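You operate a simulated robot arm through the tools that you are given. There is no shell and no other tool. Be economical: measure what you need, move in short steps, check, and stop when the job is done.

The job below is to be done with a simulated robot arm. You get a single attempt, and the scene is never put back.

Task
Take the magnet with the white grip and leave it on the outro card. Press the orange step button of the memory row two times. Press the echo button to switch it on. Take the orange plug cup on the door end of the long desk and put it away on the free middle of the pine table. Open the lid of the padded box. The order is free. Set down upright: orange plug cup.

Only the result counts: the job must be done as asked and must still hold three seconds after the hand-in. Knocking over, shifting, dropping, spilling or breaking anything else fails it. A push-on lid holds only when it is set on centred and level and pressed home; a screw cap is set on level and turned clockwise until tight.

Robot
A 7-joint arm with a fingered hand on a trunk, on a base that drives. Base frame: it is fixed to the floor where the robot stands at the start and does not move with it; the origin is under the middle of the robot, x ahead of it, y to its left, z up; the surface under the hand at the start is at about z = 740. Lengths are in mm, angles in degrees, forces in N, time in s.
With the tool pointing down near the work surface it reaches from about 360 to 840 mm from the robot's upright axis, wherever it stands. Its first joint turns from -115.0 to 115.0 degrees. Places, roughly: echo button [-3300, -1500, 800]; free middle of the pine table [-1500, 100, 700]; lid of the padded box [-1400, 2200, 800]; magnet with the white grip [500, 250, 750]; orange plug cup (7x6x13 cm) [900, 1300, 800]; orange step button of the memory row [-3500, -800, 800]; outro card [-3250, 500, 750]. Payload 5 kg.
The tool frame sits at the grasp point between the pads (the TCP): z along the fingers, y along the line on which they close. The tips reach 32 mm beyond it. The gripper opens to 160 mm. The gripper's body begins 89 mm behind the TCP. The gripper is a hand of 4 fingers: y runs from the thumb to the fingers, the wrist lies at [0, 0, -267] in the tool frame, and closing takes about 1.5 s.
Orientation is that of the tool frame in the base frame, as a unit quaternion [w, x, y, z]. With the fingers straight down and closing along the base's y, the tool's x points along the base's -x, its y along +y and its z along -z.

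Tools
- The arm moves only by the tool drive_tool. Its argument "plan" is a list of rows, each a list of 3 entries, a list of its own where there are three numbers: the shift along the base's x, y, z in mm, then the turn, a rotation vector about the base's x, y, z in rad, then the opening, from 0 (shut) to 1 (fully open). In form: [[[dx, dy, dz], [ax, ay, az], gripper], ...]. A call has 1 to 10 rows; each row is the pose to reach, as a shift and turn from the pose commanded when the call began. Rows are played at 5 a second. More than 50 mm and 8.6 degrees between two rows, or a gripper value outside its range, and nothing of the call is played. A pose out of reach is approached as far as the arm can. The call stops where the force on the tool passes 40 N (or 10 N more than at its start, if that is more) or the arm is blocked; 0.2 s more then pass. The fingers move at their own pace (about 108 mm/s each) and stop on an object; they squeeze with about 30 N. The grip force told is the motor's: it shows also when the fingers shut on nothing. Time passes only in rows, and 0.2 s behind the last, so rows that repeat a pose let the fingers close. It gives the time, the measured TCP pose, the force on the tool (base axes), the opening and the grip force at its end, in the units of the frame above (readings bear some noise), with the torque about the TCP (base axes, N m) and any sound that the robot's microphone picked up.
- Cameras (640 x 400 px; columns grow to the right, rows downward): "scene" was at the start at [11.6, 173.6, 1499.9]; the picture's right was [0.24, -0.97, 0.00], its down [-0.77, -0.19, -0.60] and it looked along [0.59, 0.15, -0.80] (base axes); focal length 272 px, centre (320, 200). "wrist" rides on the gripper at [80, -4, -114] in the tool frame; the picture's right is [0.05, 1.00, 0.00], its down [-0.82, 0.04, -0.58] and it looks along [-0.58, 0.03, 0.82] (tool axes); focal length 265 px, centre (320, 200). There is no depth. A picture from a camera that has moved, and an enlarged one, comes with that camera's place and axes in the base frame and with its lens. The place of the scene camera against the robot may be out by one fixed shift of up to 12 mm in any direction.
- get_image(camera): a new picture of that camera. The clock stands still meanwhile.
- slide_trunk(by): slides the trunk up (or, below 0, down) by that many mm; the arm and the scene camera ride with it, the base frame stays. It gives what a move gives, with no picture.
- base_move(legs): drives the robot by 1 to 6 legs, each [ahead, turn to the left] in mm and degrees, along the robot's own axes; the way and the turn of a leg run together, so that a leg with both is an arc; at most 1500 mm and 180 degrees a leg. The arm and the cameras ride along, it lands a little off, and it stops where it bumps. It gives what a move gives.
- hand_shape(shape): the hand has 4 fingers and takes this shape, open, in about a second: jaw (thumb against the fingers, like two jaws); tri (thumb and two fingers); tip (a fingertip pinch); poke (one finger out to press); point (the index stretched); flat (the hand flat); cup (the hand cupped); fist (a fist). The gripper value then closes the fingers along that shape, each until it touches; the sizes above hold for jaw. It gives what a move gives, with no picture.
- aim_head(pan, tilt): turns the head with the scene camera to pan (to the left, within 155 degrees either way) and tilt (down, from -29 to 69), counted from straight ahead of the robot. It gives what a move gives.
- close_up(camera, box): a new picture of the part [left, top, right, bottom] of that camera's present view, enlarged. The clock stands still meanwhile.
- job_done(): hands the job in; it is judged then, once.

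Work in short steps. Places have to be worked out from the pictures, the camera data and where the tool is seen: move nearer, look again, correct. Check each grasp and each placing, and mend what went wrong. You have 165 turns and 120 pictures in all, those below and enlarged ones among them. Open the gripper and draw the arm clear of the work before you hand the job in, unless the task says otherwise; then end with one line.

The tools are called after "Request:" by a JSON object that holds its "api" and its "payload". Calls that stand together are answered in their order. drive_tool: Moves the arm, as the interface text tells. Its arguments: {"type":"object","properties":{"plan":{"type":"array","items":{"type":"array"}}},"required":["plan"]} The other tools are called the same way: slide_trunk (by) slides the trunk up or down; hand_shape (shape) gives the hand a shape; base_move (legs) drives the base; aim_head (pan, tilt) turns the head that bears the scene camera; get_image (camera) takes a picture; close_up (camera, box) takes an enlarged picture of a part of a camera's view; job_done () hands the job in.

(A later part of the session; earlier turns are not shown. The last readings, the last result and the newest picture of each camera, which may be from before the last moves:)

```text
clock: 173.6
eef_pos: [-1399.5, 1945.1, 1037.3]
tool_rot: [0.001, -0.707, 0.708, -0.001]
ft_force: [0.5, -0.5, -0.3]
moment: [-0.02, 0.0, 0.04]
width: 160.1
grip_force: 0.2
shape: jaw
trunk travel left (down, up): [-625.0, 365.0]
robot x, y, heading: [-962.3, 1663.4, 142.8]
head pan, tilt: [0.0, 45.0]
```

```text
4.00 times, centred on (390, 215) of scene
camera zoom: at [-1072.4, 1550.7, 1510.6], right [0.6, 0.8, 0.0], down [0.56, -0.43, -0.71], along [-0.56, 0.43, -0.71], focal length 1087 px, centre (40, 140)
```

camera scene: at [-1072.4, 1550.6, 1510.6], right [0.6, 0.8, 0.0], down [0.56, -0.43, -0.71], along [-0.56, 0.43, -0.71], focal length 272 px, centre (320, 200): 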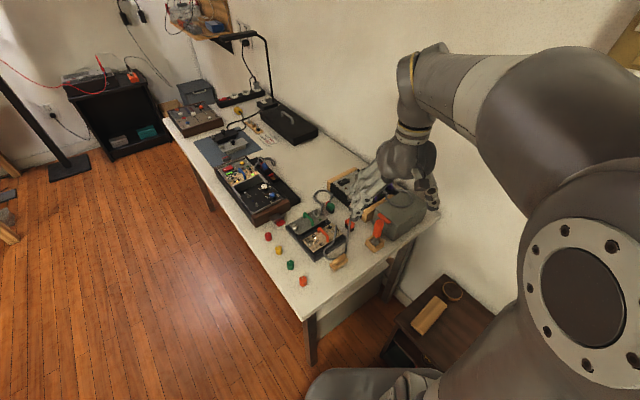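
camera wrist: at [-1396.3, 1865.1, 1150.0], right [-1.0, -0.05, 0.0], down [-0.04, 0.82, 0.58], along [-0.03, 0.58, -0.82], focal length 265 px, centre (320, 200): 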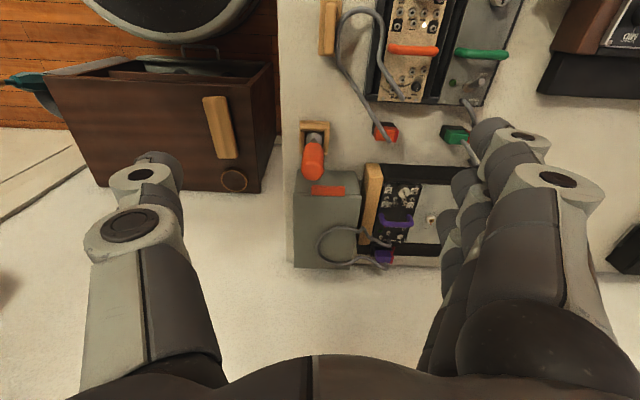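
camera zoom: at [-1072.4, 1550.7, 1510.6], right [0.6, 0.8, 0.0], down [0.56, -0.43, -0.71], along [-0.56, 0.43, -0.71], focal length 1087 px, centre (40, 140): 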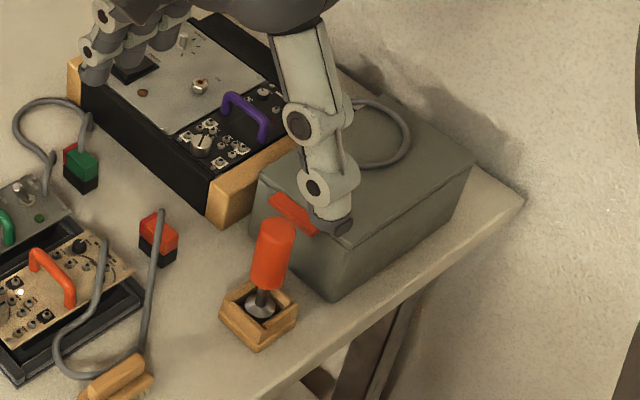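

The tab centre by the wrist camera is about (-1415, 2060), the lever about (-1396, 2012). I take the fingertip-pinch shape and move nearer above the tab to see the tips.

Request:
{"api": "hand_shape", "payload": {"shape": "tip"}}

Request:
{"api": "drive_tool", "payload": {"plan": [[[-5, 40, -15], [0, 0, 0], 1], [[-12, 80, -35], [0, 0, 0], 1], [[-15, 105, -60], [0, 0, 0], 1], [[-15, 108, -77], [0, 0, 0], 1], [[-15, 108, -77], [0, 0, 0], 1]]}}

Request:
{"api": "get_image", "payload": {"camera": "wrist"}}

Request:
{"api": "close_up", "payload": {"camera": "scene", "box": [340, 145, 450, 255]}}

```text
clock: 174.5
eef_pos: [-1399.5, 1944.9, 1038.0]
tool_rot: [-0.001, 0.707, -0.707, 0.001]
ft_force: [0.7, 0.4, 0.1]
moment: [0.05, 0.0, -0.01]
width: 159.6
grip_force: 0.1
shape: tip
trunk travel left (down, up): [-625.0, 365.0]
robot x, y, heading: [-962.0, 1665.1, 142.7]
head pan, tilt: [0.0, 45.0]
```

```text
clock: 175.7
eef_pos: [-1417.5, 2054.5, 959.5]
tool_rot: [0.0, 0.707, -0.707, 0.0]
ft_force: [-0.3, 0.1, 0.3]
moment: [0.03, -0.03, -0.03]
width: 159.9
grip_force: 0.1
shape: tip
trunk travel left (down, up): [-625.0, 365.0]
robot x, y, heading: [-962.1, 1659.6, 143.0]
head pan, tilt: [0.0, 45.0]
```

```text
43 pictures are left
camera wrist: at [-1413.0, 1975.8, 1073.3], right [-1.0, -0.05, 0.0], down [-0.04, 0.82, 0.58], along [-0.03, 0.58, -0.82], focal length 265 px, centre (320, 200)
```

wrist: 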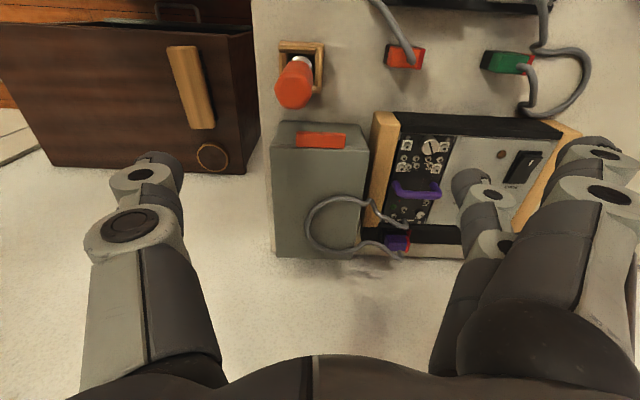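

```text
3.64 times, centred on (395, 200) of scene
camera zoom: at [-1072.5, 1550.7, 1510.5], right [0.6, 0.8, 0.0], down [0.56, -0.43, -0.71], along [-0.56, 0.43, -0.71], focal length 988 px, centre (47, 200)
```

zoom: 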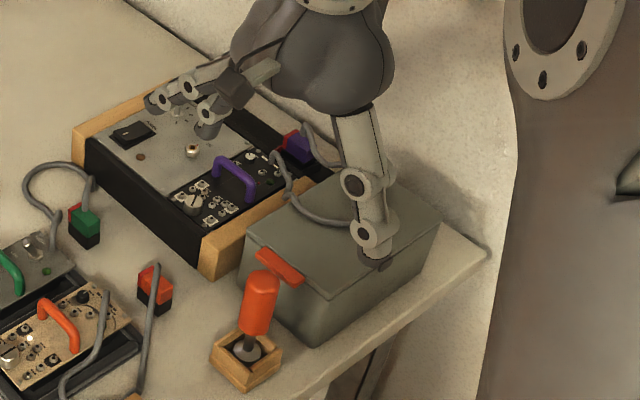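

Request:
{"api": "close_up", "payload": {"camera": "scene", "box": [372, 200, 422, 250]}}

Request:
{"api": "close_up", "payload": {"camera": "wrist", "box": [260, 40, 380, 170]}}

```text
8.00 times, centred on (397, 225) of scene
camera zoom: at [-1072.5, 1550.7, 1510.5], right [0.6, 0.8, 0.0], down [0.56, -0.43, -0.71], along [-0.56, 0.43, -0.71], focal length 2175 px, centre (-296, 0)
```

zoom: 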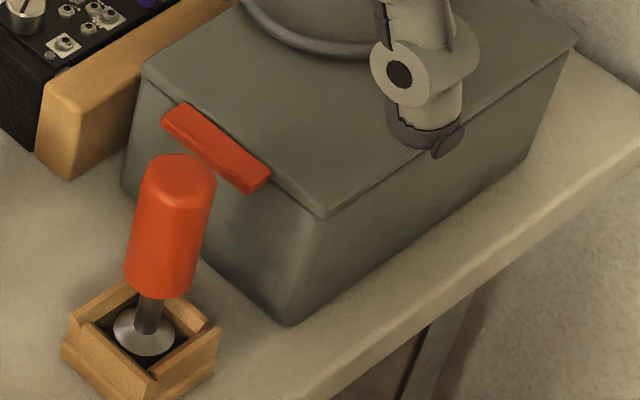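

```text
3.08 times, centred on (320, 105) of wrist
camera zoom: at [-1413.0, 1975.8, 1073.3], right [-1.0, -0.05, 0.0], down [-0.04, 0.82, 0.58], along [-0.03, 0.58, -0.82], focal length 817 px, centre (320, 492)
```

zoom: 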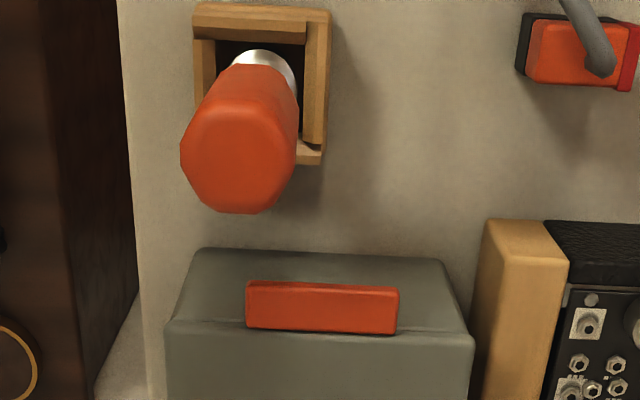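

The tab is a thin bar about 46 mm wide centred at (-1418, 2070, 838). I narrow the pinch to ~67 mm and descend to just above it for a check.

Request:
{"api": "drive_tool", "payload": {"plan": [[[-3, 10, 0], [0, 0, 0], 0.42], [[-3, 10, 0], [0, 0, 0], 0.42], [[-3, 10, 0], [0, 0, 0], 0.42], [[-3, 10, -30], [0, 0, 0], 0.42], [[-3, 10, -55], [0, 0, 0], 0.42], [[-3, 10, -70], [0, 0, 0], 0.42]]}}

Request:
{"api": "get_image", "payload": {"camera": "wrist"}}

Request:
{"api": "close_up", "payload": {"camera": "scene", "box": [362, 180, 442, 250]}}

```text
clock: 177.1
eef_pos: [-1417.0, 2064.5, 891.5]
tool_rot: [0.0, -0.707, 0.707, 0.0]
ft_force: [-0.6, -0.6, -0.6]
moment: [0.03, 0.01, 0.01]
width: 67.5
grip_force: 0.1
shape: tip
trunk travel left (down, up): [-625.0, 365.0]
robot x, y, heading: [-960.1, 1662.9, 143.0]
head pan, tilt: [0.0, 45.0]
```

```text
39 pictures are left
camera wrist: at [-1413.3, 1986.1, 1003.9], right [-1.0, -0.05, 0.0], down [-0.04, 0.82, 0.58], along [-0.03, 0.58, -0.82], focal length 265 px, centre (320, 200)
```

wrist: 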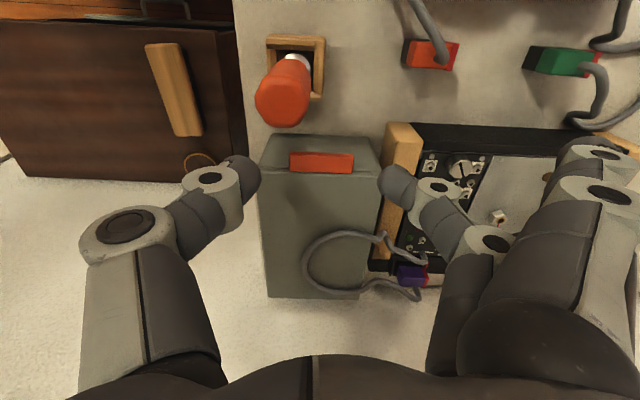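

```text
5.71 times, centred on (402, 215) of scene
camera zoom: at [-1072.4, 1550.7, 1510.6], right [0.6, 0.8, 0.0], down [0.56, -0.43, -0.71], along [-0.56, 0.43, -0.71], focal length 1553 px, centre (-149, 114)
```

zoom: 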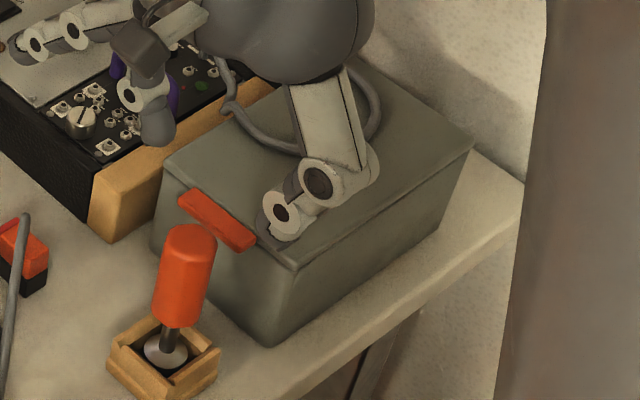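

Geometry is consistent: tab at (-1418, 2071, 838). I narrow to 54 mm and descend the last 37 mm in steps.

Request:
{"api": "drive_tool", "payload": {"plan": [[[-1, 2, 0], [0, 0, 0], 0.36], [[-1, 2, 0], [0, 0, 0], 0.36], [[-1, 2, -15], [0, 0, 0], 0.36], [[-1, 2, -28], [0, 0, 0], 0.36], [[-1, 2, -38], [0, 0, 0], 0.36]]}}

Request:
{"api": "close_up", "payload": {"camera": "wrist", "box": [210, 90, 430, 230]}}

Request:
{"api": "close_up", "payload": {"camera": "scene", "box": [372, 190, 432, 245]}}

```text
clock: 178.3
eef_pos: [-1419.8, 2067.4, 850.4]
tool_rot: [0.0, -0.707, 0.707, -0.001]
ft_force: [-0.2, 1.2, -0.1]
moment: [0.0, 0.0, 0.03]
width: 58.2
grip_force: 0.0
shape: tip
trunk travel left (down, up): [-625.0, 365.0]
robot x, y, heading: [-960.3, 1664.8, 143.0]
head pan, tilt: [0.0, 45.0]
```

```text
2.86 times, centred on (320, 160) of wrist
camera zoom: at [-1415.3, 1989.1, 964.3], right [-1.0, -0.05, 0.0], down [-0.04, 0.82, 0.58], along [-0.03, 0.58, -0.82], focal length 758 px, centre (320, 314)
```

zoom: 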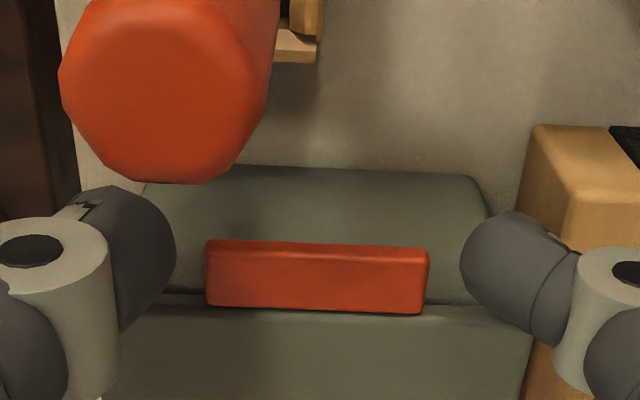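

```text
7.27 times, centred on (402, 218) of scene
camera zoom: at [-1072.4, 1550.7, 1510.6], right [0.6, 0.8, 0.0], down [0.56, -0.43, -0.71], along [-0.56, 0.43, -0.71], focal length 1977 px, centre (-276, 73)
```

zoom: 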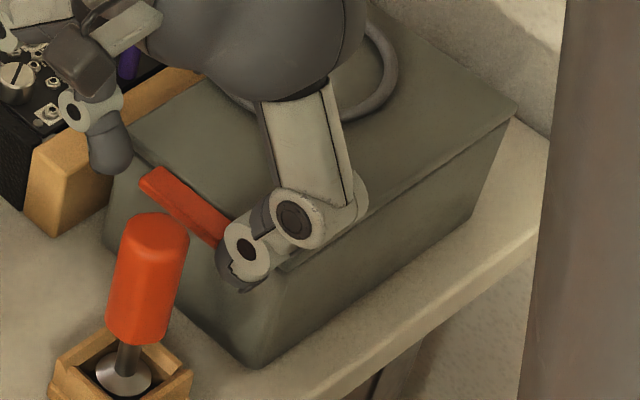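

The tips straddle the tab cleanly. I close the pinch on the tab ends.

Request:
{"api": "drive_tool", "payload": {"plan": [[[1, 1, -2], [0, 0, 0], 0.2], [[1, 1, -2], [0, 0, 0], 0.0], [[1, 1, -2], [0, 0, 0], 0.0], [[1, 1, -2], [0, 0, 0], 0.0], [[1, 1, -2], [0, 0, 0], 0.0]]}}

Request:
{"api": "close_up", "payload": {"camera": "wrist", "box": [210, 90, 430, 230]}}

```text
clock: 179.5
eef_pos: [-1420.4, 2068.0, 849.7]
tool_rot: [0.0, 0.708, -0.706, -0.001]
ft_force: [-8.7, -2.4, 13.8]
moment: [-0.02, 0.51, 0.07]
width: 29.8
grip_force: 29.6
shape: tip
trunk travel left (down, up): [-625.0, 365.0]
robot x, y, heading: [-964.6, 1662.9, 143.1]
head pan, tilt: [0.0, 45.0]
```

```text
2.86 times, centred on (320, 160) of wrist
camera zoom: at [-1415.7, 1987.9, 964.1], right [-1.0, -0.05, 0.0], down [-0.04, 0.81, 0.58], along [-0.03, 0.58, -0.82], focal length 758 px, centre (320, 314)
```

zoom: 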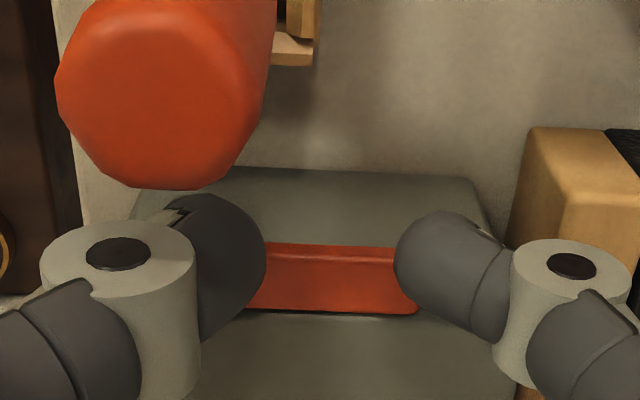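

The tab ends are pinched (~30 N). I lift slightly along the hinge arc and check that the lid follows.

Request:
{"api": "drive_tool", "payload": {"plan": [[[0, 0, 6], [0.04, 0, 0], 0], [[0, 0, 13], [0.09, 0, 0], 0], [[0, 0, 21], [0.14, 0, 0], 0], [[0, 1, 28], [0.19, 0, 0], 0]]}}

Request:
{"api": "close_up", "payload": {"camera": "scene", "box": [362, 170, 442, 250]}}

```text
clock: 180.5
eef_pos: [-1419.3, 2065.0, 878.1]
tool_rot: [-0.067, 0.705, -0.703, -0.066]
ft_force: [-5.8, -18.7, 3.6]
moment: [-0.57, 0.28, 0.28]
width: 28.1
grip_force: 30.1
shape: tip
trunk travel left (down, up): [-625.0, 365.0]
robot x, y, heading: [-961.0, 1666.3, 143.0]
head pan, tilt: [0.0, 45.0]
```

```text
5.00 times, centred on (402, 210) of scene
camera zoom: at [-1072.8, 1548.3, 1510.4], right [0.6, 0.8, 0.0], down [0.56, -0.42, -0.71], along [-0.56, 0.43, -0.71], focal length 1359 px, centre (-90, 150)
```

zoom: 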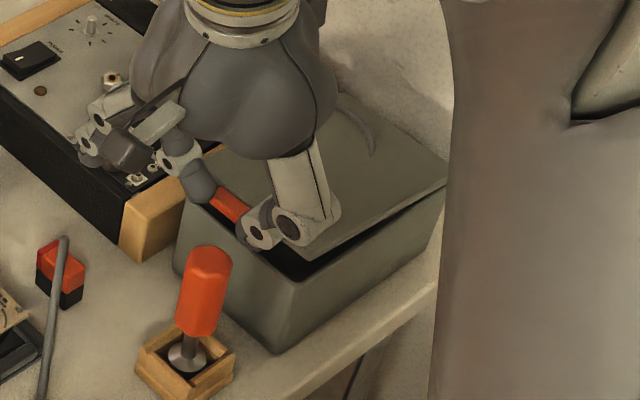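

The lid is lifting. A −y reaction (−19 N) suggests I should stay slightly further out; I continue the arc with 3 mm less y.

Request:
{"api": "drive_tool", "payload": {"plan": [[[0, -3, 0], [0, 0, 0], 0], [[0, 1, 20], [0.14, 0, 0], 0], [[0, 7, 38], [0.28, 0, 0], 0]]}}

```text
clock: 181.3
eef_pos: [-1419.1, 2072.0, 918.1]
tool_rot: [-0.165, 0.688, -0.687, -0.166]
ft_force: [-5.4, -31.3, 13.2]
moment: [-0.54, 0.17, 0.46]
width: 28.5
grip_force: 30.6
shape: tip
trunk travel left (down, up): [-625.0, 365.0]
robot x, y, heading: [-958.1, 1666.1, 142.8]
head pan, tilt: [0.0, 45.0]
```

The reaction is radial (outward): my arc is too tight. I move outward by about 7 mm and look at the force.

Request:
{"api": "drive_tool", "payload": {"plan": [[[0, -3, 2], [0, 0, 0], 0], [[0, -6, 3], [0, 0, 0], 0]]}}

Request:
{"api": "close_up", "payload": {"camera": "scene", "box": [362, 150, 442, 230]}}

```text
clock: 181.9
eef_pos: [-1418.2, 2071.9, 919.9]
tool_rot: [-0.165, 0.688, -0.687, -0.164]
ft_force: [-13.0, 0.3, 0.6]
moment: [0.0, 0.6, 0.48]
width: 27.1
grip_force: 30.1
shape: tip
trunk travel left (down, up): [-625.0, 365.0]
robot x, y, heading: [-964.4, 1661.0, 142.9]
head pan, tilt: [0.0, 45.0]
```

```text
5.00 times, centred on (402, 190) of scene
camera zoom: at [-1074.3, 1550.6, 1510.2], right [0.6, 0.8, 0.0], down [0.56, -0.43, -0.71], along [-0.56, 0.43, -0.71], focal length 1359 px, centre (-90, 250)
```

zoom: 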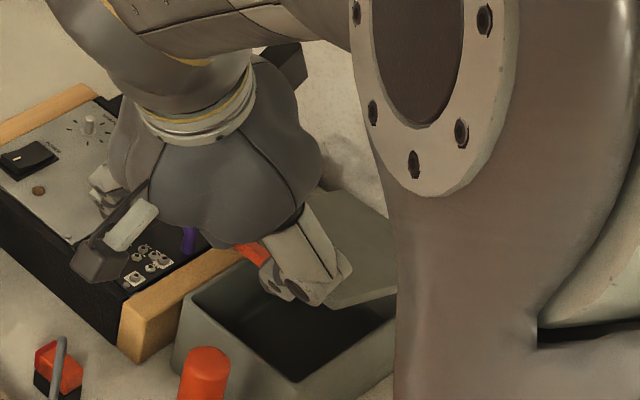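

Force relaxed; fitted radius ~160 mm. I continue the arc with that radius.

Request:
{"api": "drive_tool", "payload": {"plan": [[[0, 9, 18], [0.14, 0, 0], 0], [[0, 21, 35], [0.28, 0, 0], 0], [[0, 36, 49], [0.42, 0, 0], 0]]}}

```text
clock: 182.7
eef_pos: [-1419.3, 2105.1, 968.1]
tool_rot: [0.306, -0.637, 0.639, 0.304]
ft_force: [-3.3, -4.6, 5.0]
moment: [-0.07, 0.16, 0.17]
width: 26.9
grip_force: 29.9
shape: tip
trunk travel left (down, up): [-625.0, 365.0]
robot x, y, heading: [-963.2, 1664.3, 142.9]
head pan, tilt: [0.0, 45.0]
```

Low forces; I continue the arc toward vertical.

Request:
{"api": "drive_tool", "payload": {"plan": [[[0, 16, 12], [0.14, 0, 0], 0], [[0, 35, 20.5], [0.28, 0, 0], 0], [[0, 55.5, 26.5], [0.42, 0, 0], 0]]}}

Request:
{"api": "get_image", "payload": {"camera": "scene"}}

```text
clock: 183.5
eef_pos: [-1419.8, 2159.4, 995.2]
tool_rot: [-0.431, 0.562, -0.56, -0.431]
ft_force: [-6.8, -1.0, -0.3]
moment: [0.03, 0.05, 0.35]
width: 27.1
grip_force: 30.0
shape: tip
trunk travel left (down, up): [-625.0, 365.0]
robot x, y, heading: [-961.7, 1660.9, 142.8]
head pan, tilt: [0.0, 45.0]
```

```text
32 pictures are left
camera scene: at [-1073.3, 1550.2, 1510.4], right [0.6, 0.8, 0.0], down [0.56, -0.43, -0.71], along [-0.56, 0.43, -0.71], focal length 272 px, centre (320, 200)
```

scene: 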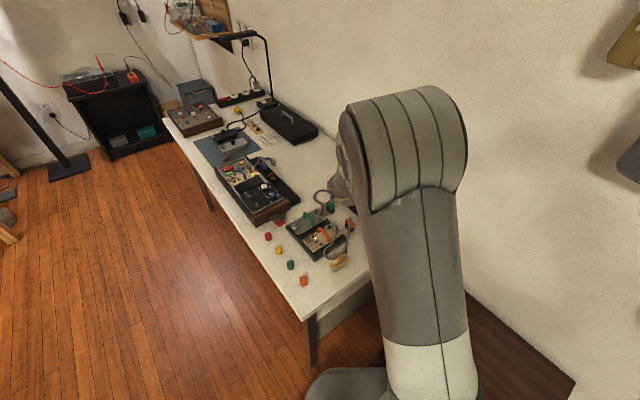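

The lid is at about 75°. I take it past vertical.

Request:
{"api": "drive_tool", "payload": {"plan": [[[0, 21, 3], [0.14, 0, 0], 0], [[0, 45, 2.5], [0.28, 0, 0], 0], [[0, 64, 0], [0.4, 0, 0], 0]]}}

```text
clock: 184.3
eef_pos: [-1418.2, 2225.8, 995.9]
tool_rot: [0.535, -0.463, 0.464, 0.533]
ft_force: [0.5, -0.6, -0.2]
moment: [0.01, -0.02, -0.01]
width: 17.1
grip_force: 29.9
shape: tip
trunk travel left (down, up): [-625.0, 365.0]
robot x, y, heading: [-960.7, 1667.3, 142.9]
head pan, tilt: [0.0, 45.0]
```

Width shrank to 17 mm with no force: the tab probably slipped out. I look with the wrist camera.

Request:
{"api": "get_image", "payload": {"camera": "wrist"}}

```text
31 pictures are left
camera wrist: at [-1414.3, 2125.9, 899.8], right [-1.0, 0.01, -0.05], down [-0.04, -0.69, 0.73], along [-0.03, 0.73, 0.69], focal length 265 px, centre (320, 200)
```

wrist: 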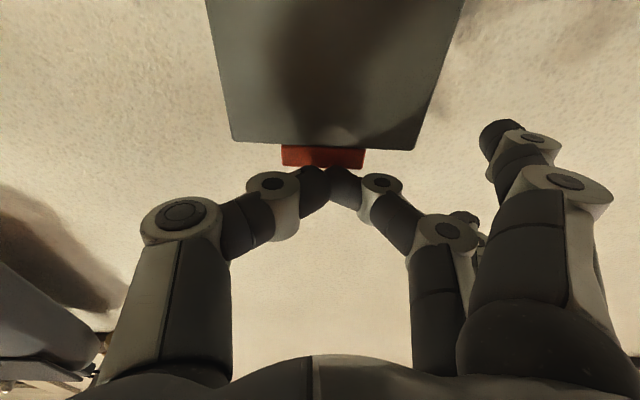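

The lid is past vertical with the tips just in front of the tab. I retreat in −y and check whether it stays.

Request:
{"api": "drive_tool", "payload": {"plan": [[[0, -20, 5], [0, 0, 0], 0], [[0, -60, 15], [0, 0, 0], 0], [[0, -105, 30], [0, 0, 0], 0], [[0, -150, 45], [-0.14, 0, 0], 0], [[0, -190, 65], [-0.28, 0, 0], 0]]}}

Request:
{"api": "get_image", "payload": {"camera": "wrist"}}

```text
clock: 185.5
eef_pos: [-1416.3, 2035.4, 1058.2]
tool_rot: [-0.464, 0.535, -0.535, -0.462]
ft_force: [-0.1, -0.8, -0.6]
moment: [0.01, 0.01, -0.02]
width: 16.9
grip_force: 30.1
shape: tip
trunk travel left (down, up): [-625.0, 365.0]
robot x, y, heading: [-961.7, 1664.5, 142.8]
head pan, tilt: [0.0, 45.0]
```

```text
30 pictures are left
camera wrist: at [-1411.5, 1911.5, 994.7], right [-1.0, -0.01, -0.05], down [-0.04, -0.46, 0.89], along [-0.03, 0.89, 0.45], focal length 265 px, centre (320, 200)
```

wrist: 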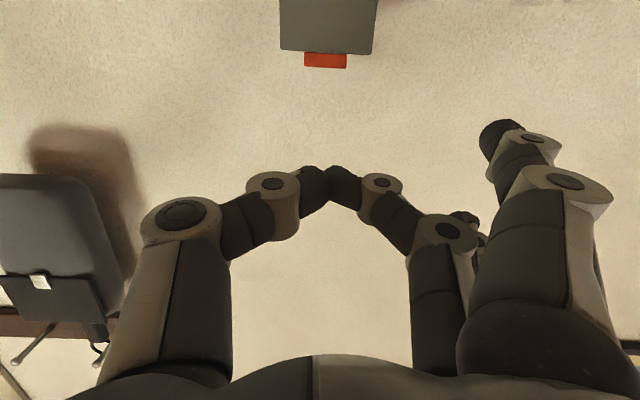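

The lid stays open. I turn the tool back to pointing down while drawing it away.

Request:
{"api": "drive_tool", "payload": {"plan": [[[0, -12, 2], [-0.143, 0, 0], 0], [[0, -24, 4], [-0.286, 0, 0], 0], [[0, -36, 6], [-0.429, 0, 0], 0], [[0, -48, 8], [-0.572, 0, 0], 0], [[0, -60, 10], [-0.715, 0, 0], 0], [[0, -72, 10], [-0.858, 0, 0], 0], [[0, -84, 10], [-1.0, 0, 0], 0], [[0, -96, 10], [-1.144, 0, 0], 0], [[10, -105, 10], [-1.287, 0, 0], 0], [[20, -115, 10], [-1.43, 0, 0], 0]]}}

Request:
{"api": "get_image", "payload": {"camera": "scene"}}

```text
clock: 187.7
eef_pos: [-1398.8, 1919.0, 1068.8]
tool_rot: [0.002, 0.707, -0.707, 0.001]
ft_force: [-0.9, -0.4, 0.1]
moment: [0.0, 0.02, -0.01]
width: 16.8
grip_force: 30.2
shape: tip
trunk travel left (down, up): [-625.0, 365.0]
robot x, y, heading: [-958.7, 1662.2, 143.0]
head pan, tilt: [0.0, 45.0]
```

```text
29 pictures are left
camera scene: at [-1072.4, 1550.6, 1510.6], right [0.6, 0.8, 0.0], down [0.56, -0.43, -0.71], along [-0.56, 0.43, -0.71], focal length 272 px, centre (320, 200)
```

scene: 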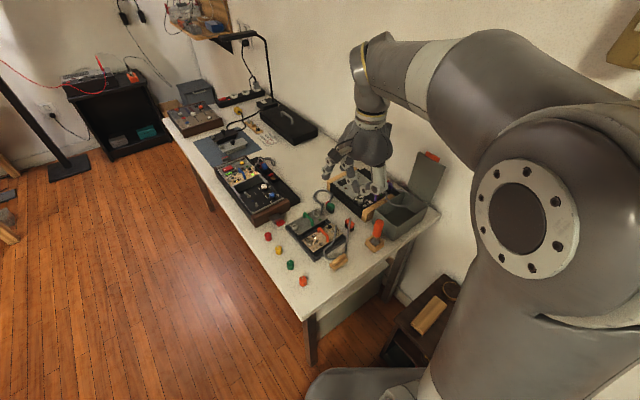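

The padded box is open and holding. Next the orange plug cup: I back off and drive toward the door end of the long desk.

Request:
{"api": "base_move", "payload": {"legs": [[-400, 0], [0, -152], [700, 0], [0, 9]]}}

Request:
{"api": "hand_shape", "payload": {"shape": "jaw"}}

Request:
{"api": "aim_head", "payload": {"pan": 0, "tilt": 35}}

Request:
{"api": "get_image", "payload": {"camera": "scene"}}

```text
clock: 200.6
eef_pos: [556.1, 1324.7, 1070.1]
tool_rot: [0.0, 0.459, 0.888, -0.001]
ft_force: [0.3, 1.4, -0.6]
moment: [-0.06, -0.01, 0.02]
width: 16.8
grip_force: 29.9
shape: tip
trunk travel left (down, up): [-625.0, 365.0]
robot x, y, heading: [53.1, 1278.1, -1.8]
head pan, tilt: [0.0, 45.0]
```

```text
clock: 201.5
eef_pos: [557.2, 1326.3, 1068.3]
tool_rot: [0.0, 0.458, 0.889, 0.0]
ft_force: [-0.3, 0.0, -0.1]
moment: [-0.01, -0.02, 0.01]
width: 160.3
grip_force: 0.0
shape: jaw
trunk travel left (down, up): [-625.0, 365.0]
robot x, y, heading: [51.6, 1280.3, -1.6]
head pan, tilt: [0.0, 45.0]
```

```text
clock: 202.3
eef_pos: [556.4, 1325.0, 1069.6]
tool_rot: [0.001, 0.458, 0.889, 0.0]
ft_force: [0.0, -0.7, 0.1]
moment: [-0.02, -0.02, 0.02]
width: 160.0
grip_force: 0.0
shape: jaw
trunk travel left (down, up): [-625.0, 365.0]
robot x, y, heading: [51.8, 1281.5, -1.9]
head pan, tilt: [0.0, 35.0]
```

```text
28 pictures are left
camera scene: at [84.5, 1435.4, 1525.3], right [-0.03, -1.0, 0.0], down [-0.57, 0.02, -0.82], along [0.82, -0.03, -0.57], focal length 272 px, centre (320, 200)
```

scene: 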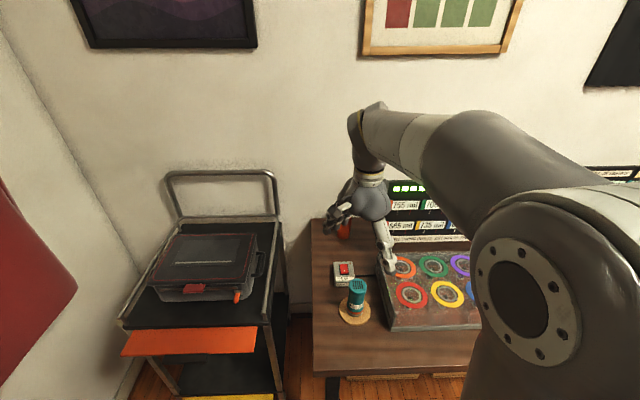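

Request:
{"api": "drive_tool", "payload": {"plan": [[[-30, -40, 0], [0, 0, 0], 1], [[-60, -80, 0], [0, 0, 0], 1], [[-80, -125, 0], [0, 0, 0], 1], [[-80, -170, 0], [0, 0, 0], 1], [[-80, -210, 0], [0, 0, 0], 1]]}}

Request:
{"api": "close_up", "payload": {"camera": "scene", "box": [290, 180, 430, 330]}}

```text
clock: 203.5
eef_pos: [476.6, 1113.1, 1070.5]
tool_rot: [0.001, 0.459, 0.889, 0.0]
ft_force: [0.0, -0.3, -0.6]
moment: [0.01, 0.01, -0.03]
width: 160.1
grip_force: 0.0
shape: jaw
trunk travel left (down, up): [-625.0, 365.0]
robot x, y, heading: [52.3, 1280.9, -1.8]
head pan, tilt: [0.0, 35.0]
```

```text
2.67 times, centred on (360, 255) of scene
camera zoom: at [84.7, 1434.9, 1525.4], right [-0.03, -1.0, 0.0], down [-0.57, 0.02, -0.82], along [0.82, -0.03, -0.57], focal length 725 px, centre (213, 53)
```

zoom: 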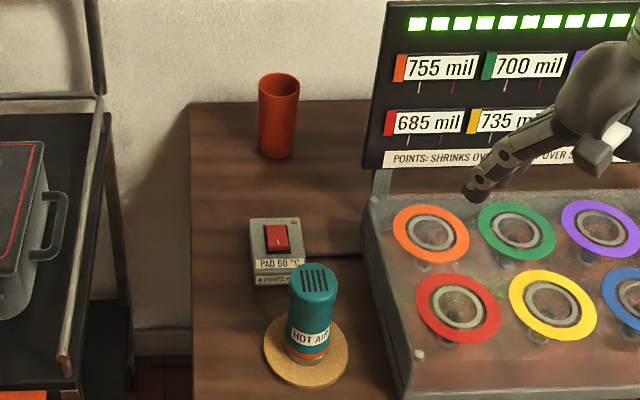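

The orange cup stands at about (937, 1301), near the wall behind the desk. It is at the edge of reach, so I edge forward a bit and use a tilted hand; first I turn the hand to close along y.

Request:
{"api": "base_move", "payload": {"legs": [[30, 1.8]]}}

Request:
{"api": "drive_tool", "payload": {"plan": [[[0, 25, 0], [0, 0, 0.14], 1], [[0, 50, 0], [0, 0, 0.28], 1], [[0, 75, 0], [0, 0, 0.42], 1], [[0, 100, 0], [0, 0, 0.56], 1], [[0, 125, 0], [0, 0, 0.7], 1], [[0, 150, 0], [0, 0, 0.84], 1], [[0, 175, 0], [0, 0, 0.935], 1], [[0, 175, 0], [0, 0, 0.935], 1]]}}

```text
clock: 204.3
eef_pos: [511.7, 1125.4, 1070.2]
tool_rot: [-0.001, 0.445, 0.895, -0.001]
ft_force: [0.3, 0.4, -0.3]
moment: [0.0, 0.03, -0.01]
width: 160.1
grip_force: 0.0
shape: jaw
trunk travel left (down, up): [-625.0, 365.0]
robot x, y, heading: [79.2, 1279.5, 0.0]
head pan, tilt: [0.0, 35.0]
```

```text
clock: 206.1
eef_pos: [510.0, 1302.3, 1070.2]
tool_rot: [0.001, -0.006, 1.0, -0.001]
ft_force: [0.3, -0.2, 0.1]
moment: [-0.02, 0.01, 0.02]
width: 159.9
grip_force: 0.1
shape: jaw
trunk travel left (down, up): [-625.0, 365.0]
robot x, y, heading: [81.6, 1280.3, 0.2]
head pan, tilt: [0.0, 35.0]
```

Now I tilt the fingers forward by ~31° and reach toward the cup, staying high.

Request:
{"api": "drive_tool", "payload": {"plan": [[[40, 0, 0], [0, -0.14, 0], 1], [[80, 0, -10], [0, -0.28, 0], 1], [[120, 0, -20], [0, -0.42, 0], 1], [[165, 0, -35], [0, -0.55, 0], 1], [[210, 0, -50], [0, -0.55, 0], 1], [[255, 0, -65], [0, -0.55, 0], 1], [[290, 0, -85], [0, -0.55, 0], 0.8], [[290, 0, -85], [0, -0.55, 0], 0.8]]}}

Request:
{"api": "get_image", "payload": {"camera": "wrist"}}

```text
clock: 207.6
eef_pos: [755.2, 1301.1, 998.3]
tool_rot: [0.258, 0.007, 0.966, 0.005]
ft_force: [-17.8, -1.9, 1.0]
moment: [-0.14, 0.38, -1.72]
width: 128.3
grip_force: 0.1
shape: jaw
trunk travel left (down, up): [-625.0, 365.0]
robot x, y, heading: [83.5, 1281.5, 0.0]
head pan, tilt: [0.0, 35.0]
stopped in row 7: the force on the tool passed its limit at 80 N (the readings are from after the stop); the commanded pose is now the measured one
```

```text
26 pictures are left
camera wrist: at [628.0, 1299.3, 1056.9], right [-0.03, 1.0, -0.01], down [0.42, 0.03, 0.91], along [0.91, 0.02, -0.42], focal length 265 px, centre (320, 200)
```

wrist: 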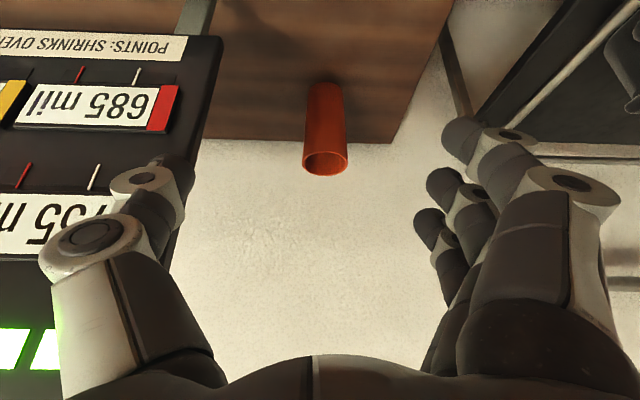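

The thumb touched the edge of the display panel. I back off at once and check the panel.

Request:
{"api": "drive_tool", "payload": {"plan": [[[-30, 5, 10], [0, 0, 0], 0.8], [[-75, 20, 20], [0, 0, 0], 0.8], [[-120, 30, 30], [0, 0, 0], 0.8]]}}

Request:
{"api": "get_image", "payload": {"camera": "scene"}}

Request:
{"api": "get_image", "payload": {"camera": "wrist"}}

```text
clock: 208.4
eef_pos: [634.7, 1332.8, 1029.3]
tool_rot: [0.261, 0.004, 0.965, 0.004]
ft_force: [-0.2, -0.1, 0.9]
moment: [0.01, 0.01, -0.01]
width: 128.3
grip_force: 0.1
shape: jaw
trunk travel left (down, up): [-625.0, 365.0]
robot x, y, heading: [83.1, 1281.7, -0.1]
head pan, tilt: [0.0, 35.0]
```

```text
25 pictures are left
camera scene: at [109.4, 1435.9, 1525.4], right [0.0, -1.0, 0.0], down [-0.57, 0.0, -0.82], along [0.82, 0.0, -0.57], focal length 272 px, centre (320, 200)
```

scene: 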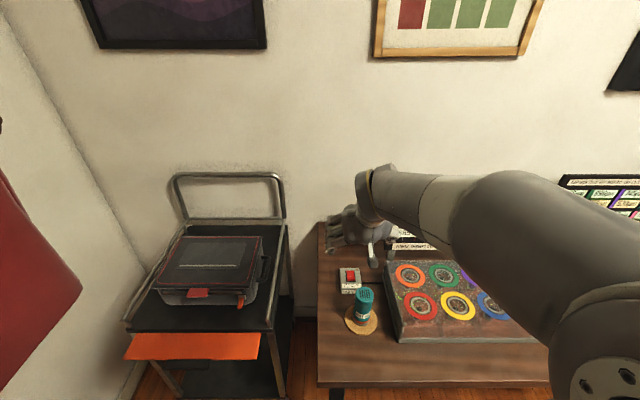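

```text
24 pictures are left
camera wrist: at [508.1, 1330.4, 1085.6], right [-0.04, 1.0, -0.02], down [0.41, 0.03, 0.91], along [0.91, 0.03, -0.42], focal length 265 px, centre (320, 200)
```

wrist: 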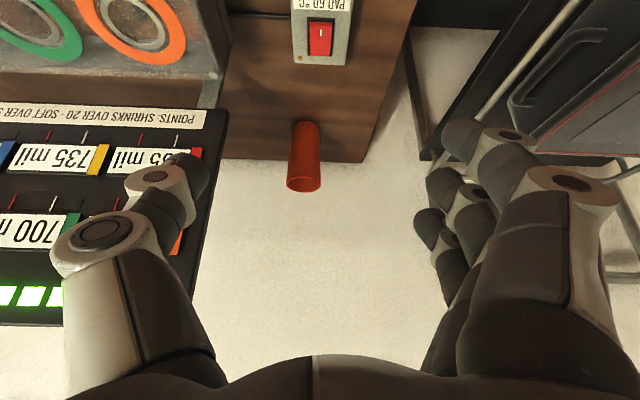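

Panel seems unmoved. The cup centre refines to (914, 1311), rim z≈870, ~58 mm wide. I narrow the opening to ~93 mm, reduce tilt and approach at y≈1318 past the panel edge.

Request:
{"api": "drive_tool", "payload": {"plan": [[[0, -5, 0], [0, 0.06, 0], 0.58], [[20, -10, -5], [0, 0.12, 0], 0.58], [[60, -13, -20], [0, 0.12, 0], 0.58], [[100, -14, -35], [0, 0.12, 0], 0.58], [[140, -14, -50], [0, 0.12, 0], 0.58]]}}

Request:
{"api": "get_image", "payload": {"camera": "wrist"}}

```text
clock: 209.6
eef_pos: [780.5, 1318.3, 983.0]
tool_rot: [0.202, 0.004, 0.979, 0.004]
ft_force: [0.7, -0.3, -0.2]
moment: [0.03, -0.03, 0.0]
width: 93.6
grip_force: 0.1
shape: jaw
trunk travel left (down, up): [-625.0, 365.0]
robot x, y, heading: [82.0, 1279.8, -0.4]
head pan, tilt: [0.0, 35.0]
```

```text
23 pictures are left
camera wrist: at [661.7, 1315.6, 1054.3], right [-0.04, 1.0, -0.01], down [0.52, 0.03, 0.85], along [0.85, 0.03, -0.52], focal length 265 px, centre (320, 200)
```

wrist: 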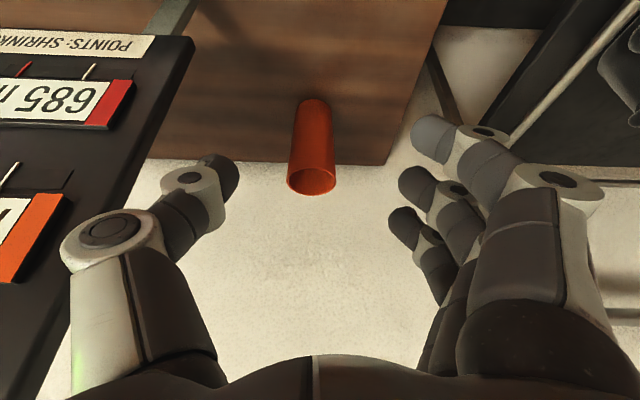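

Clear so far; I travel on with 8 mm extra y margin, stopping above the cup.

Request:
{"api": "drive_tool", "payload": {"plan": [[[0, 8, 0], [0, 0, 0], 0.58], [[35, 8, -12], [0, 0, 0], 0.58], [[70, 8, -25], [0, 0, 0], 0.58], [[105, 6, -38], [0, 0, 0], 0.58], [[130, 0, -50], [0, 0, 0], 0.58], [[130, -4, -50], [0, 0, 0], 0.58]]}}

Request:
{"api": "get_image", "payload": {"camera": "wrist"}}

```text
clock: 211.0
eef_pos: [908.5, 1315.5, 927.5]
tool_rot: [0.201, 0.004, 0.98, 0.003]
ft_force: [-0.4, -0.5, 0.1]
moment: [-0.03, 0.0, -0.03]
width: 93.3
grip_force: 0.0
shape: jaw
trunk travel left (down, up): [-625.0, 365.0]
robot x, y, heading: [80.5, 1280.7, -0.1]
head pan, tilt: [0.0, 35.0]
```

```text
22 pictures are left
camera wrist: at [788.9, 1312.6, 1000.5], right [-0.04, 1.0, -0.01], down [0.52, 0.03, 0.85], along [0.85, 0.03, -0.52], focal length 265 px, centre (320, 200)
```

wrist: 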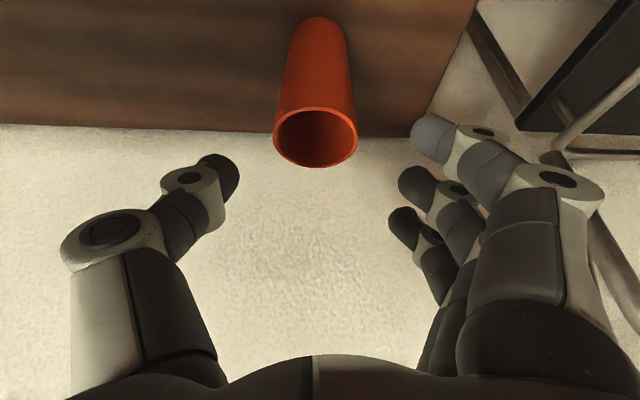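

Cup centre is (917, 1314), between thumb and fingers. I descend around it to TCP z≈818.

Request:
{"api": "drive_tool", "payload": {"plan": [[[4, -1, -35], [0, 0, 0], 0.58], [[6, -1, -70], [0, 0, 0], 0.58], [[8, -1, -95], [0, 0, 0], 0.58], [[8, -1, -108], [0, 0, 0], 0.58], [[8, -1, -108], [0, 0, 0], 0.58]]}}

Request:
{"api": "get_image", "payload": {"camera": "wrist"}}

```text
clock: 212.2
eef_pos: [917.7, 1314.4, 822.2]
tool_rot: [0.201, 0.004, 0.98, 0.004]
ft_force: [-0.4, 0.3, 0.4]
moment: [0.03, 0.0, -0.01]
width: 93.6
grip_force: 0.0
shape: jaw
trunk travel left (down, up): [-625.0, 365.0]
robot x, y, heading: [82.5, 1278.9, 0.2]
head pan, tilt: [0.0, 35.0]
```

```text
21 pictures are left
camera wrist: at [798.4, 1311.2, 893.3], right [-0.04, 1.0, -0.01], down [0.52, 0.03, 0.85], along [0.85, 0.03, -0.52], focal length 265 px, centre (320, 200)
```

wrist: 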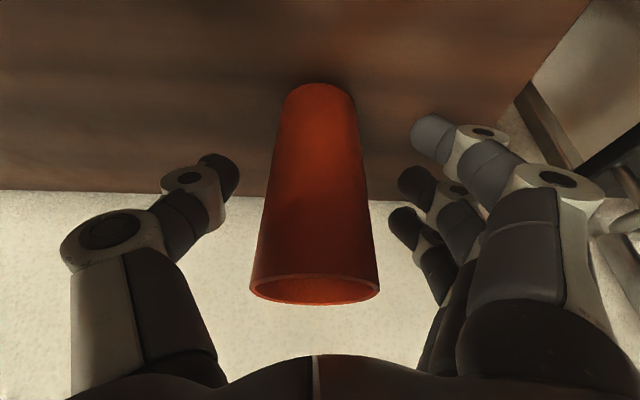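

The cup is well centred in the grip. I close on it.

Request:
{"api": "drive_tool", "payload": {"plan": [[[0, 0, 0], [0, 0, 0], 0.4], [[0, 0, 0], [0, 0, 0], 0.2], [[0, 0, 0], [0, 0, 0], 0.0], [[0, 0, 0], [0, 0, 0], 0.0], [[0, 0, 0], [0, 0, 0], 0.0], [[0, 0, 0], [0, 0, 0], 0.0]]}}

Request:
{"api": "get_image", "payload": {"camera": "wrist"}}

```text
clock: 213.6
eef_pos: [917.3, 1314.0, 820.9]
tool_rot: [0.202, 0.005, 0.979, 0.003]
ft_force: [-0.7, -0.2, 0.2]
moment: [0.04, 0.06, 0.0]
width: 41.3
grip_force: 29.9
shape: jaw
trunk travel left (down, up): [-625.0, 365.0]
robot x, y, heading: [83.7, 1282.6, -0.2]
head pan, tilt: [0.0, 35.0]
```

```text
20 pictures are left
camera wrist: at [798.3, 1311.2, 893.5], right [-0.04, 1.0, -0.01], down [0.52, 0.03, 0.85], along [0.85, 0.03, -0.52], focal length 265 px, centre (320, 200)
```

wrist: 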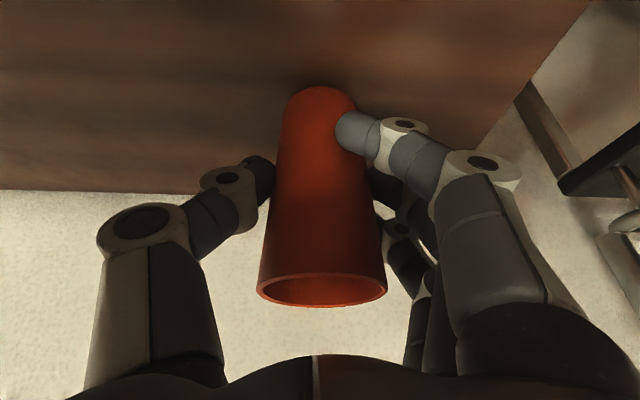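

Gripped at ~30 N. I lift straight up, then retreat while rising.

Request:
{"api": "drive_tool", "payload": {"plan": [[[0, 0, 12], [0, 0, 0], 0], [[0, 0, 40], [0, 0, 0], 0], [[0, 2, 80], [0, 0, 0], 0], [[-10, 6, 120], [0, 0, 0], 0], [[-45, 8, 145], [0, 0, 0], 0], [[-85, 8, 170], [0, 0, 0], 0], [[-130, 8, 190], [0, 0, 0], 0], [[-175, 8, 205], [0, 0, 0], 0], [[-220, 8, 215], [0, 0, 0], 0]]}}

Request:
{"api": "get_image", "payload": {"camera": "wrist"}}

```text
clock: 215.6
eef_pos: [694.9, 1323.1, 1039.2]
tool_rot: [0.202, 0.004, 0.979, 0.004]
ft_force: [0.3, -1.0, -0.1]
moment: [-0.05, 0.04, -0.05]
width: 41.1
grip_force: 29.8
shape: jaw
trunk travel left (down, up): [-625.0, 365.0]
robot x, y, heading: [82.7, 1280.8, 0.1]
head pan, tilt: [0.0, 35.0]
```

```text
19 pictures are left
camera wrist: at [575.1, 1320.4, 1111.1], right [-0.04, 1.0, -0.01], down [0.52, 0.03, 0.85], along [0.85, 0.03, -0.52], focal length 265 px, centre (320, 200)
```

wrist: 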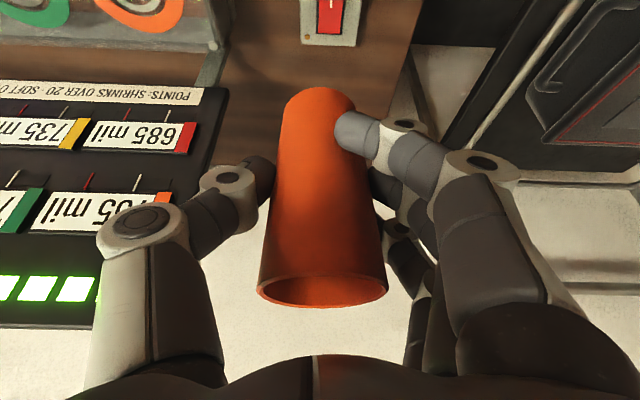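

The cup is held upright. I drive to the +x side of the pine table, facing its middle.

Request:
{"api": "base_move", "payload": {"legs": [[-500, 0], [0, -90], [1130, 0], [0, -90]]}}

Request:
{"api": "aim_head", "payload": {"pan": 0, "tilt": 40}}

Request:
{"api": "get_image", "payload": {"camera": "scene"}}

```text
clock: 231.8
eef_pos: [-1077.4, 98.6, 1038.7]
tool_rot: [-0.002, 0.979, -0.025, -0.201]
ft_force: [-0.5, -0.4, -1.2]
moment: [-0.01, -0.01, -0.01]
width: 39.2
grip_force: 30.2
shape: jaw
trunk travel left (down, up): [-625.0, 365.0]
robot x, y, heading: [-460.1, 113.6, 177.6]
head pan, tilt: [0.0, 35.0]
```

```text
clock: 232.4
eef_pos: [-1077.2, 97.3, 1038.7]
tool_rot: [-0.001, 0.979, -0.026, -0.202]
ft_force: [0.6, -0.2, -1.0]
moment: [0.03, -0.02, 0.01]
width: 39.1
grip_force: 29.5
shape: jaw
trunk travel left (down, up): [-625.0, 365.0]
robot x, y, heading: [-461.1, 112.0, 177.6]
head pan, tilt: [0.0, 40.0]
```

```text
18 pictures are left
camera scene: at [-495.0, -41.9, 1517.8], right [0.04, 1.0, 0.0], down [0.64, -0.03, -0.77], along [-0.77, 0.03, -0.64], focal length 272 px, centre (320, 200)
```

scene: 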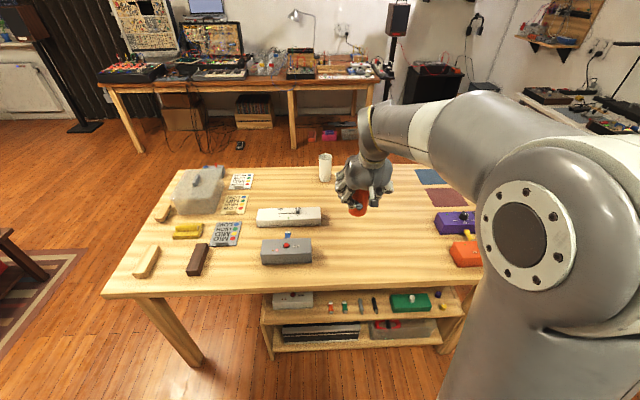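

The free middle lies around (-1450, 160). I move closer and then carry the cup above that spot.

Request:
{"api": "base_move", "payload": {"legs": [[225, 0]]}}

Request:
{"api": "drive_tool", "payload": {"plan": [[[-35, 12, -20], [0, 0, 0], 0], [[-70, 24, -45], [0, 0, 0], 0], [[-105, 36, -75], [0, 0, 0], 0], [[-130, 46, -110], [0, 0, 0], 0], [[-145, 52, -145], [0, 0, 0], 0], [[-145, 52, -175], [0, 0, 0], 0]]}}

Request:
{"api": "get_image", "payload": {"camera": "scene"}}

Request:
{"api": "get_image", "payload": {"camera": "wrist"}}

```text
clock: 234.1
eef_pos: [-1303.1, 105.8, 1038.7]
tool_rot: [-0.001, 0.979, -0.024, -0.201]
ft_force: [0.7, -0.3, -0.2]
moment: [0.03, -0.06, -0.05]
width: 39.0
grip_force: 30.4
shape: jaw
trunk travel left (down, up): [-625.0, 365.0]
robot x, y, heading: [-684.8, 123.0, 177.7]
head pan, tilt: [0.0, 40.0]
```

```text
clock: 235.5
eef_pos: [-1446.9, 159.3, 862.0]
tool_rot: [0.0, 0.979, -0.024, -0.201]
ft_force: [-0.3, 0.4, -0.7]
moment: [-0.02, 0.01, 0.03]
width: 39.2
grip_force: 30.1
shape: jaw
trunk travel left (down, up): [-625.0, 365.0]
robot x, y, heading: [-688.8, 123.1, 177.5]
head pan, tilt: [0.0, 40.0]
```

```text
17 pictures are left
camera scene: at [-721.0, -32.5, 1517.8], right [0.04, 1.0, 0.0], down [0.64, -0.03, -0.77], along [-0.77, 0.03, -0.64], focal length 272 px, centre (320, 200)
```

scene: 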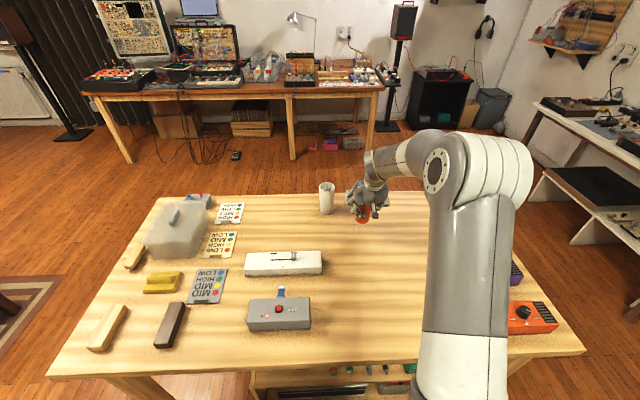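

```text
16 pictures are left
camera wrist: at [-1329.3, 160.5, 934.3], right [0.0, -1.0, -0.01], down [-0.52, -0.01, 0.85], along [-0.85, 0.01, -0.52], focal length 265 px, centre (320, 200)
```

wrist: 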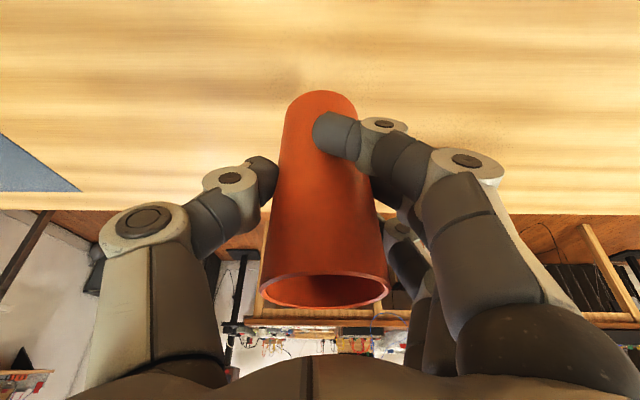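

Spot is free. I lower the cup stepwise until contact (expected TCP z≈781).

Request:
{"api": "drive_tool", "payload": {"plan": [[[0, 0, -30], [0, 0, 0], 0], [[0, 0, -55], [0, 0, 0], 0], [[0, 0, -68], [0, 0, 0], 0], [[0, 0, -73], [0, 0, 0], 0]]}}

```text
clock: 236.5
eef_pos: [-1445.6, 158.3, 795.1]
tool_rot: [0.0, 0.979, -0.022, -0.204]
ft_force: [1.8, -0.5, 28.6]
moment: [-0.07, 0.4, 0.03]
width: 38.7
grip_force: 30.0
shape: jaw
trunk travel left (down, up): [-625.0, 365.0]
robot x, y, heading: [-687.7, 123.8, 177.8]
head pan, tilt: [0.0, 40.0]
```

Contact (28.6 N) at z≈795. I relieve the pressure by a few mm and check the force.

Request:
{"api": "drive_tool", "payload": {"plan": [[[0, 0, 3], [0, 0, 0], 0], [[0, 0, 6], [0, 0, 0], 0]]}}

Request:
{"api": "get_image", "payload": {"camera": "wrist"}}

```text
clock: 237.1
eef_pos: [-1446.3, 158.8, 795.5]
tool_rot: [-0.001, 0.979, -0.024, -0.201]
ft_force: [-1.5, 0.7, 13.4]
moment: [0.02, 0.24, 0.0]
width: 38.5
grip_force: 30.1
shape: jaw
trunk travel left (down, up): [-625.0, 365.0]
robot x, y, heading: [-689.5, 123.5, 177.6]
head pan, tilt: [0.0, 40.0]
```

```text
15 pictures are left
camera wrist: at [-1327.8, 158.5, 868.4], right [0.0, -1.0, -0.01], down [-0.52, -0.01, 0.85], along [-0.85, 0.01, -0.52], focal length 265 px, centre (320, 200)
```

wrist: 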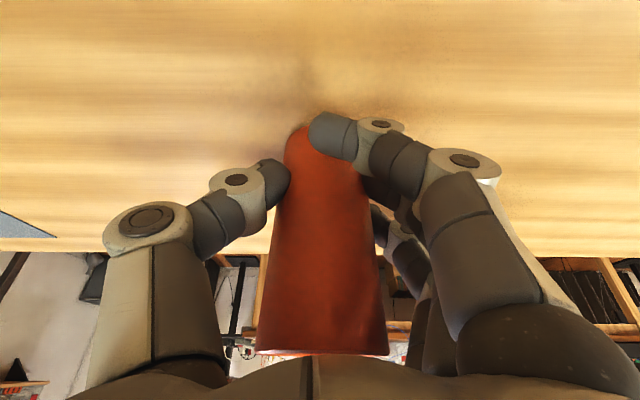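

The cup slid up in the grip about 20 mm, so the table top is near z 737 and the cup rests on it. I relieve further and then open slowly.

Request:
{"api": "drive_tool", "payload": {"plan": [[[0, 0, 2], [0, 0, 0], 0], [[0, 0, 4], [0, 0, 0], 0], [[0, 0, 6], [0, 0, 0], 0]]}}

Request:
{"api": "close_up", "payload": {"camera": "scene", "box": [310, 160, 420, 240]}}

```text
clock: 237.9
eef_pos: [-1447.5, 158.4, 802.5]
tool_rot: [0.0, 0.98, -0.024, -0.199]
ft_force: [-0.7, 0.4, 0.0]
moment: [0.01, -0.01, -0.01]
width: 37.7
grip_force: 29.9
shape: jaw
trunk travel left (down, up): [-625.0, 365.0]
robot x, y, heading: [-689.5, 124.1, 177.7]
head pan, tilt: [0.0, 40.0]
```

```text
5.00 times, centred on (365, 200) of scene
camera zoom: at [-720.7, -32.6, 1517.7], right [0.04, 1.0, 0.0], down [0.64, -0.03, -0.77], along [-0.77, 0.03, -0.64], focal length 1359 px, centre (95, 200)
```

zoom: 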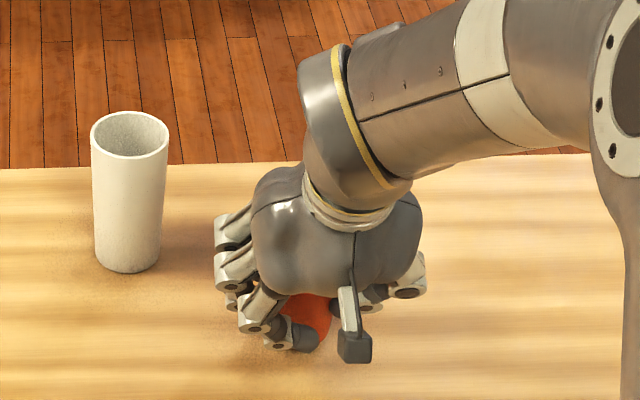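

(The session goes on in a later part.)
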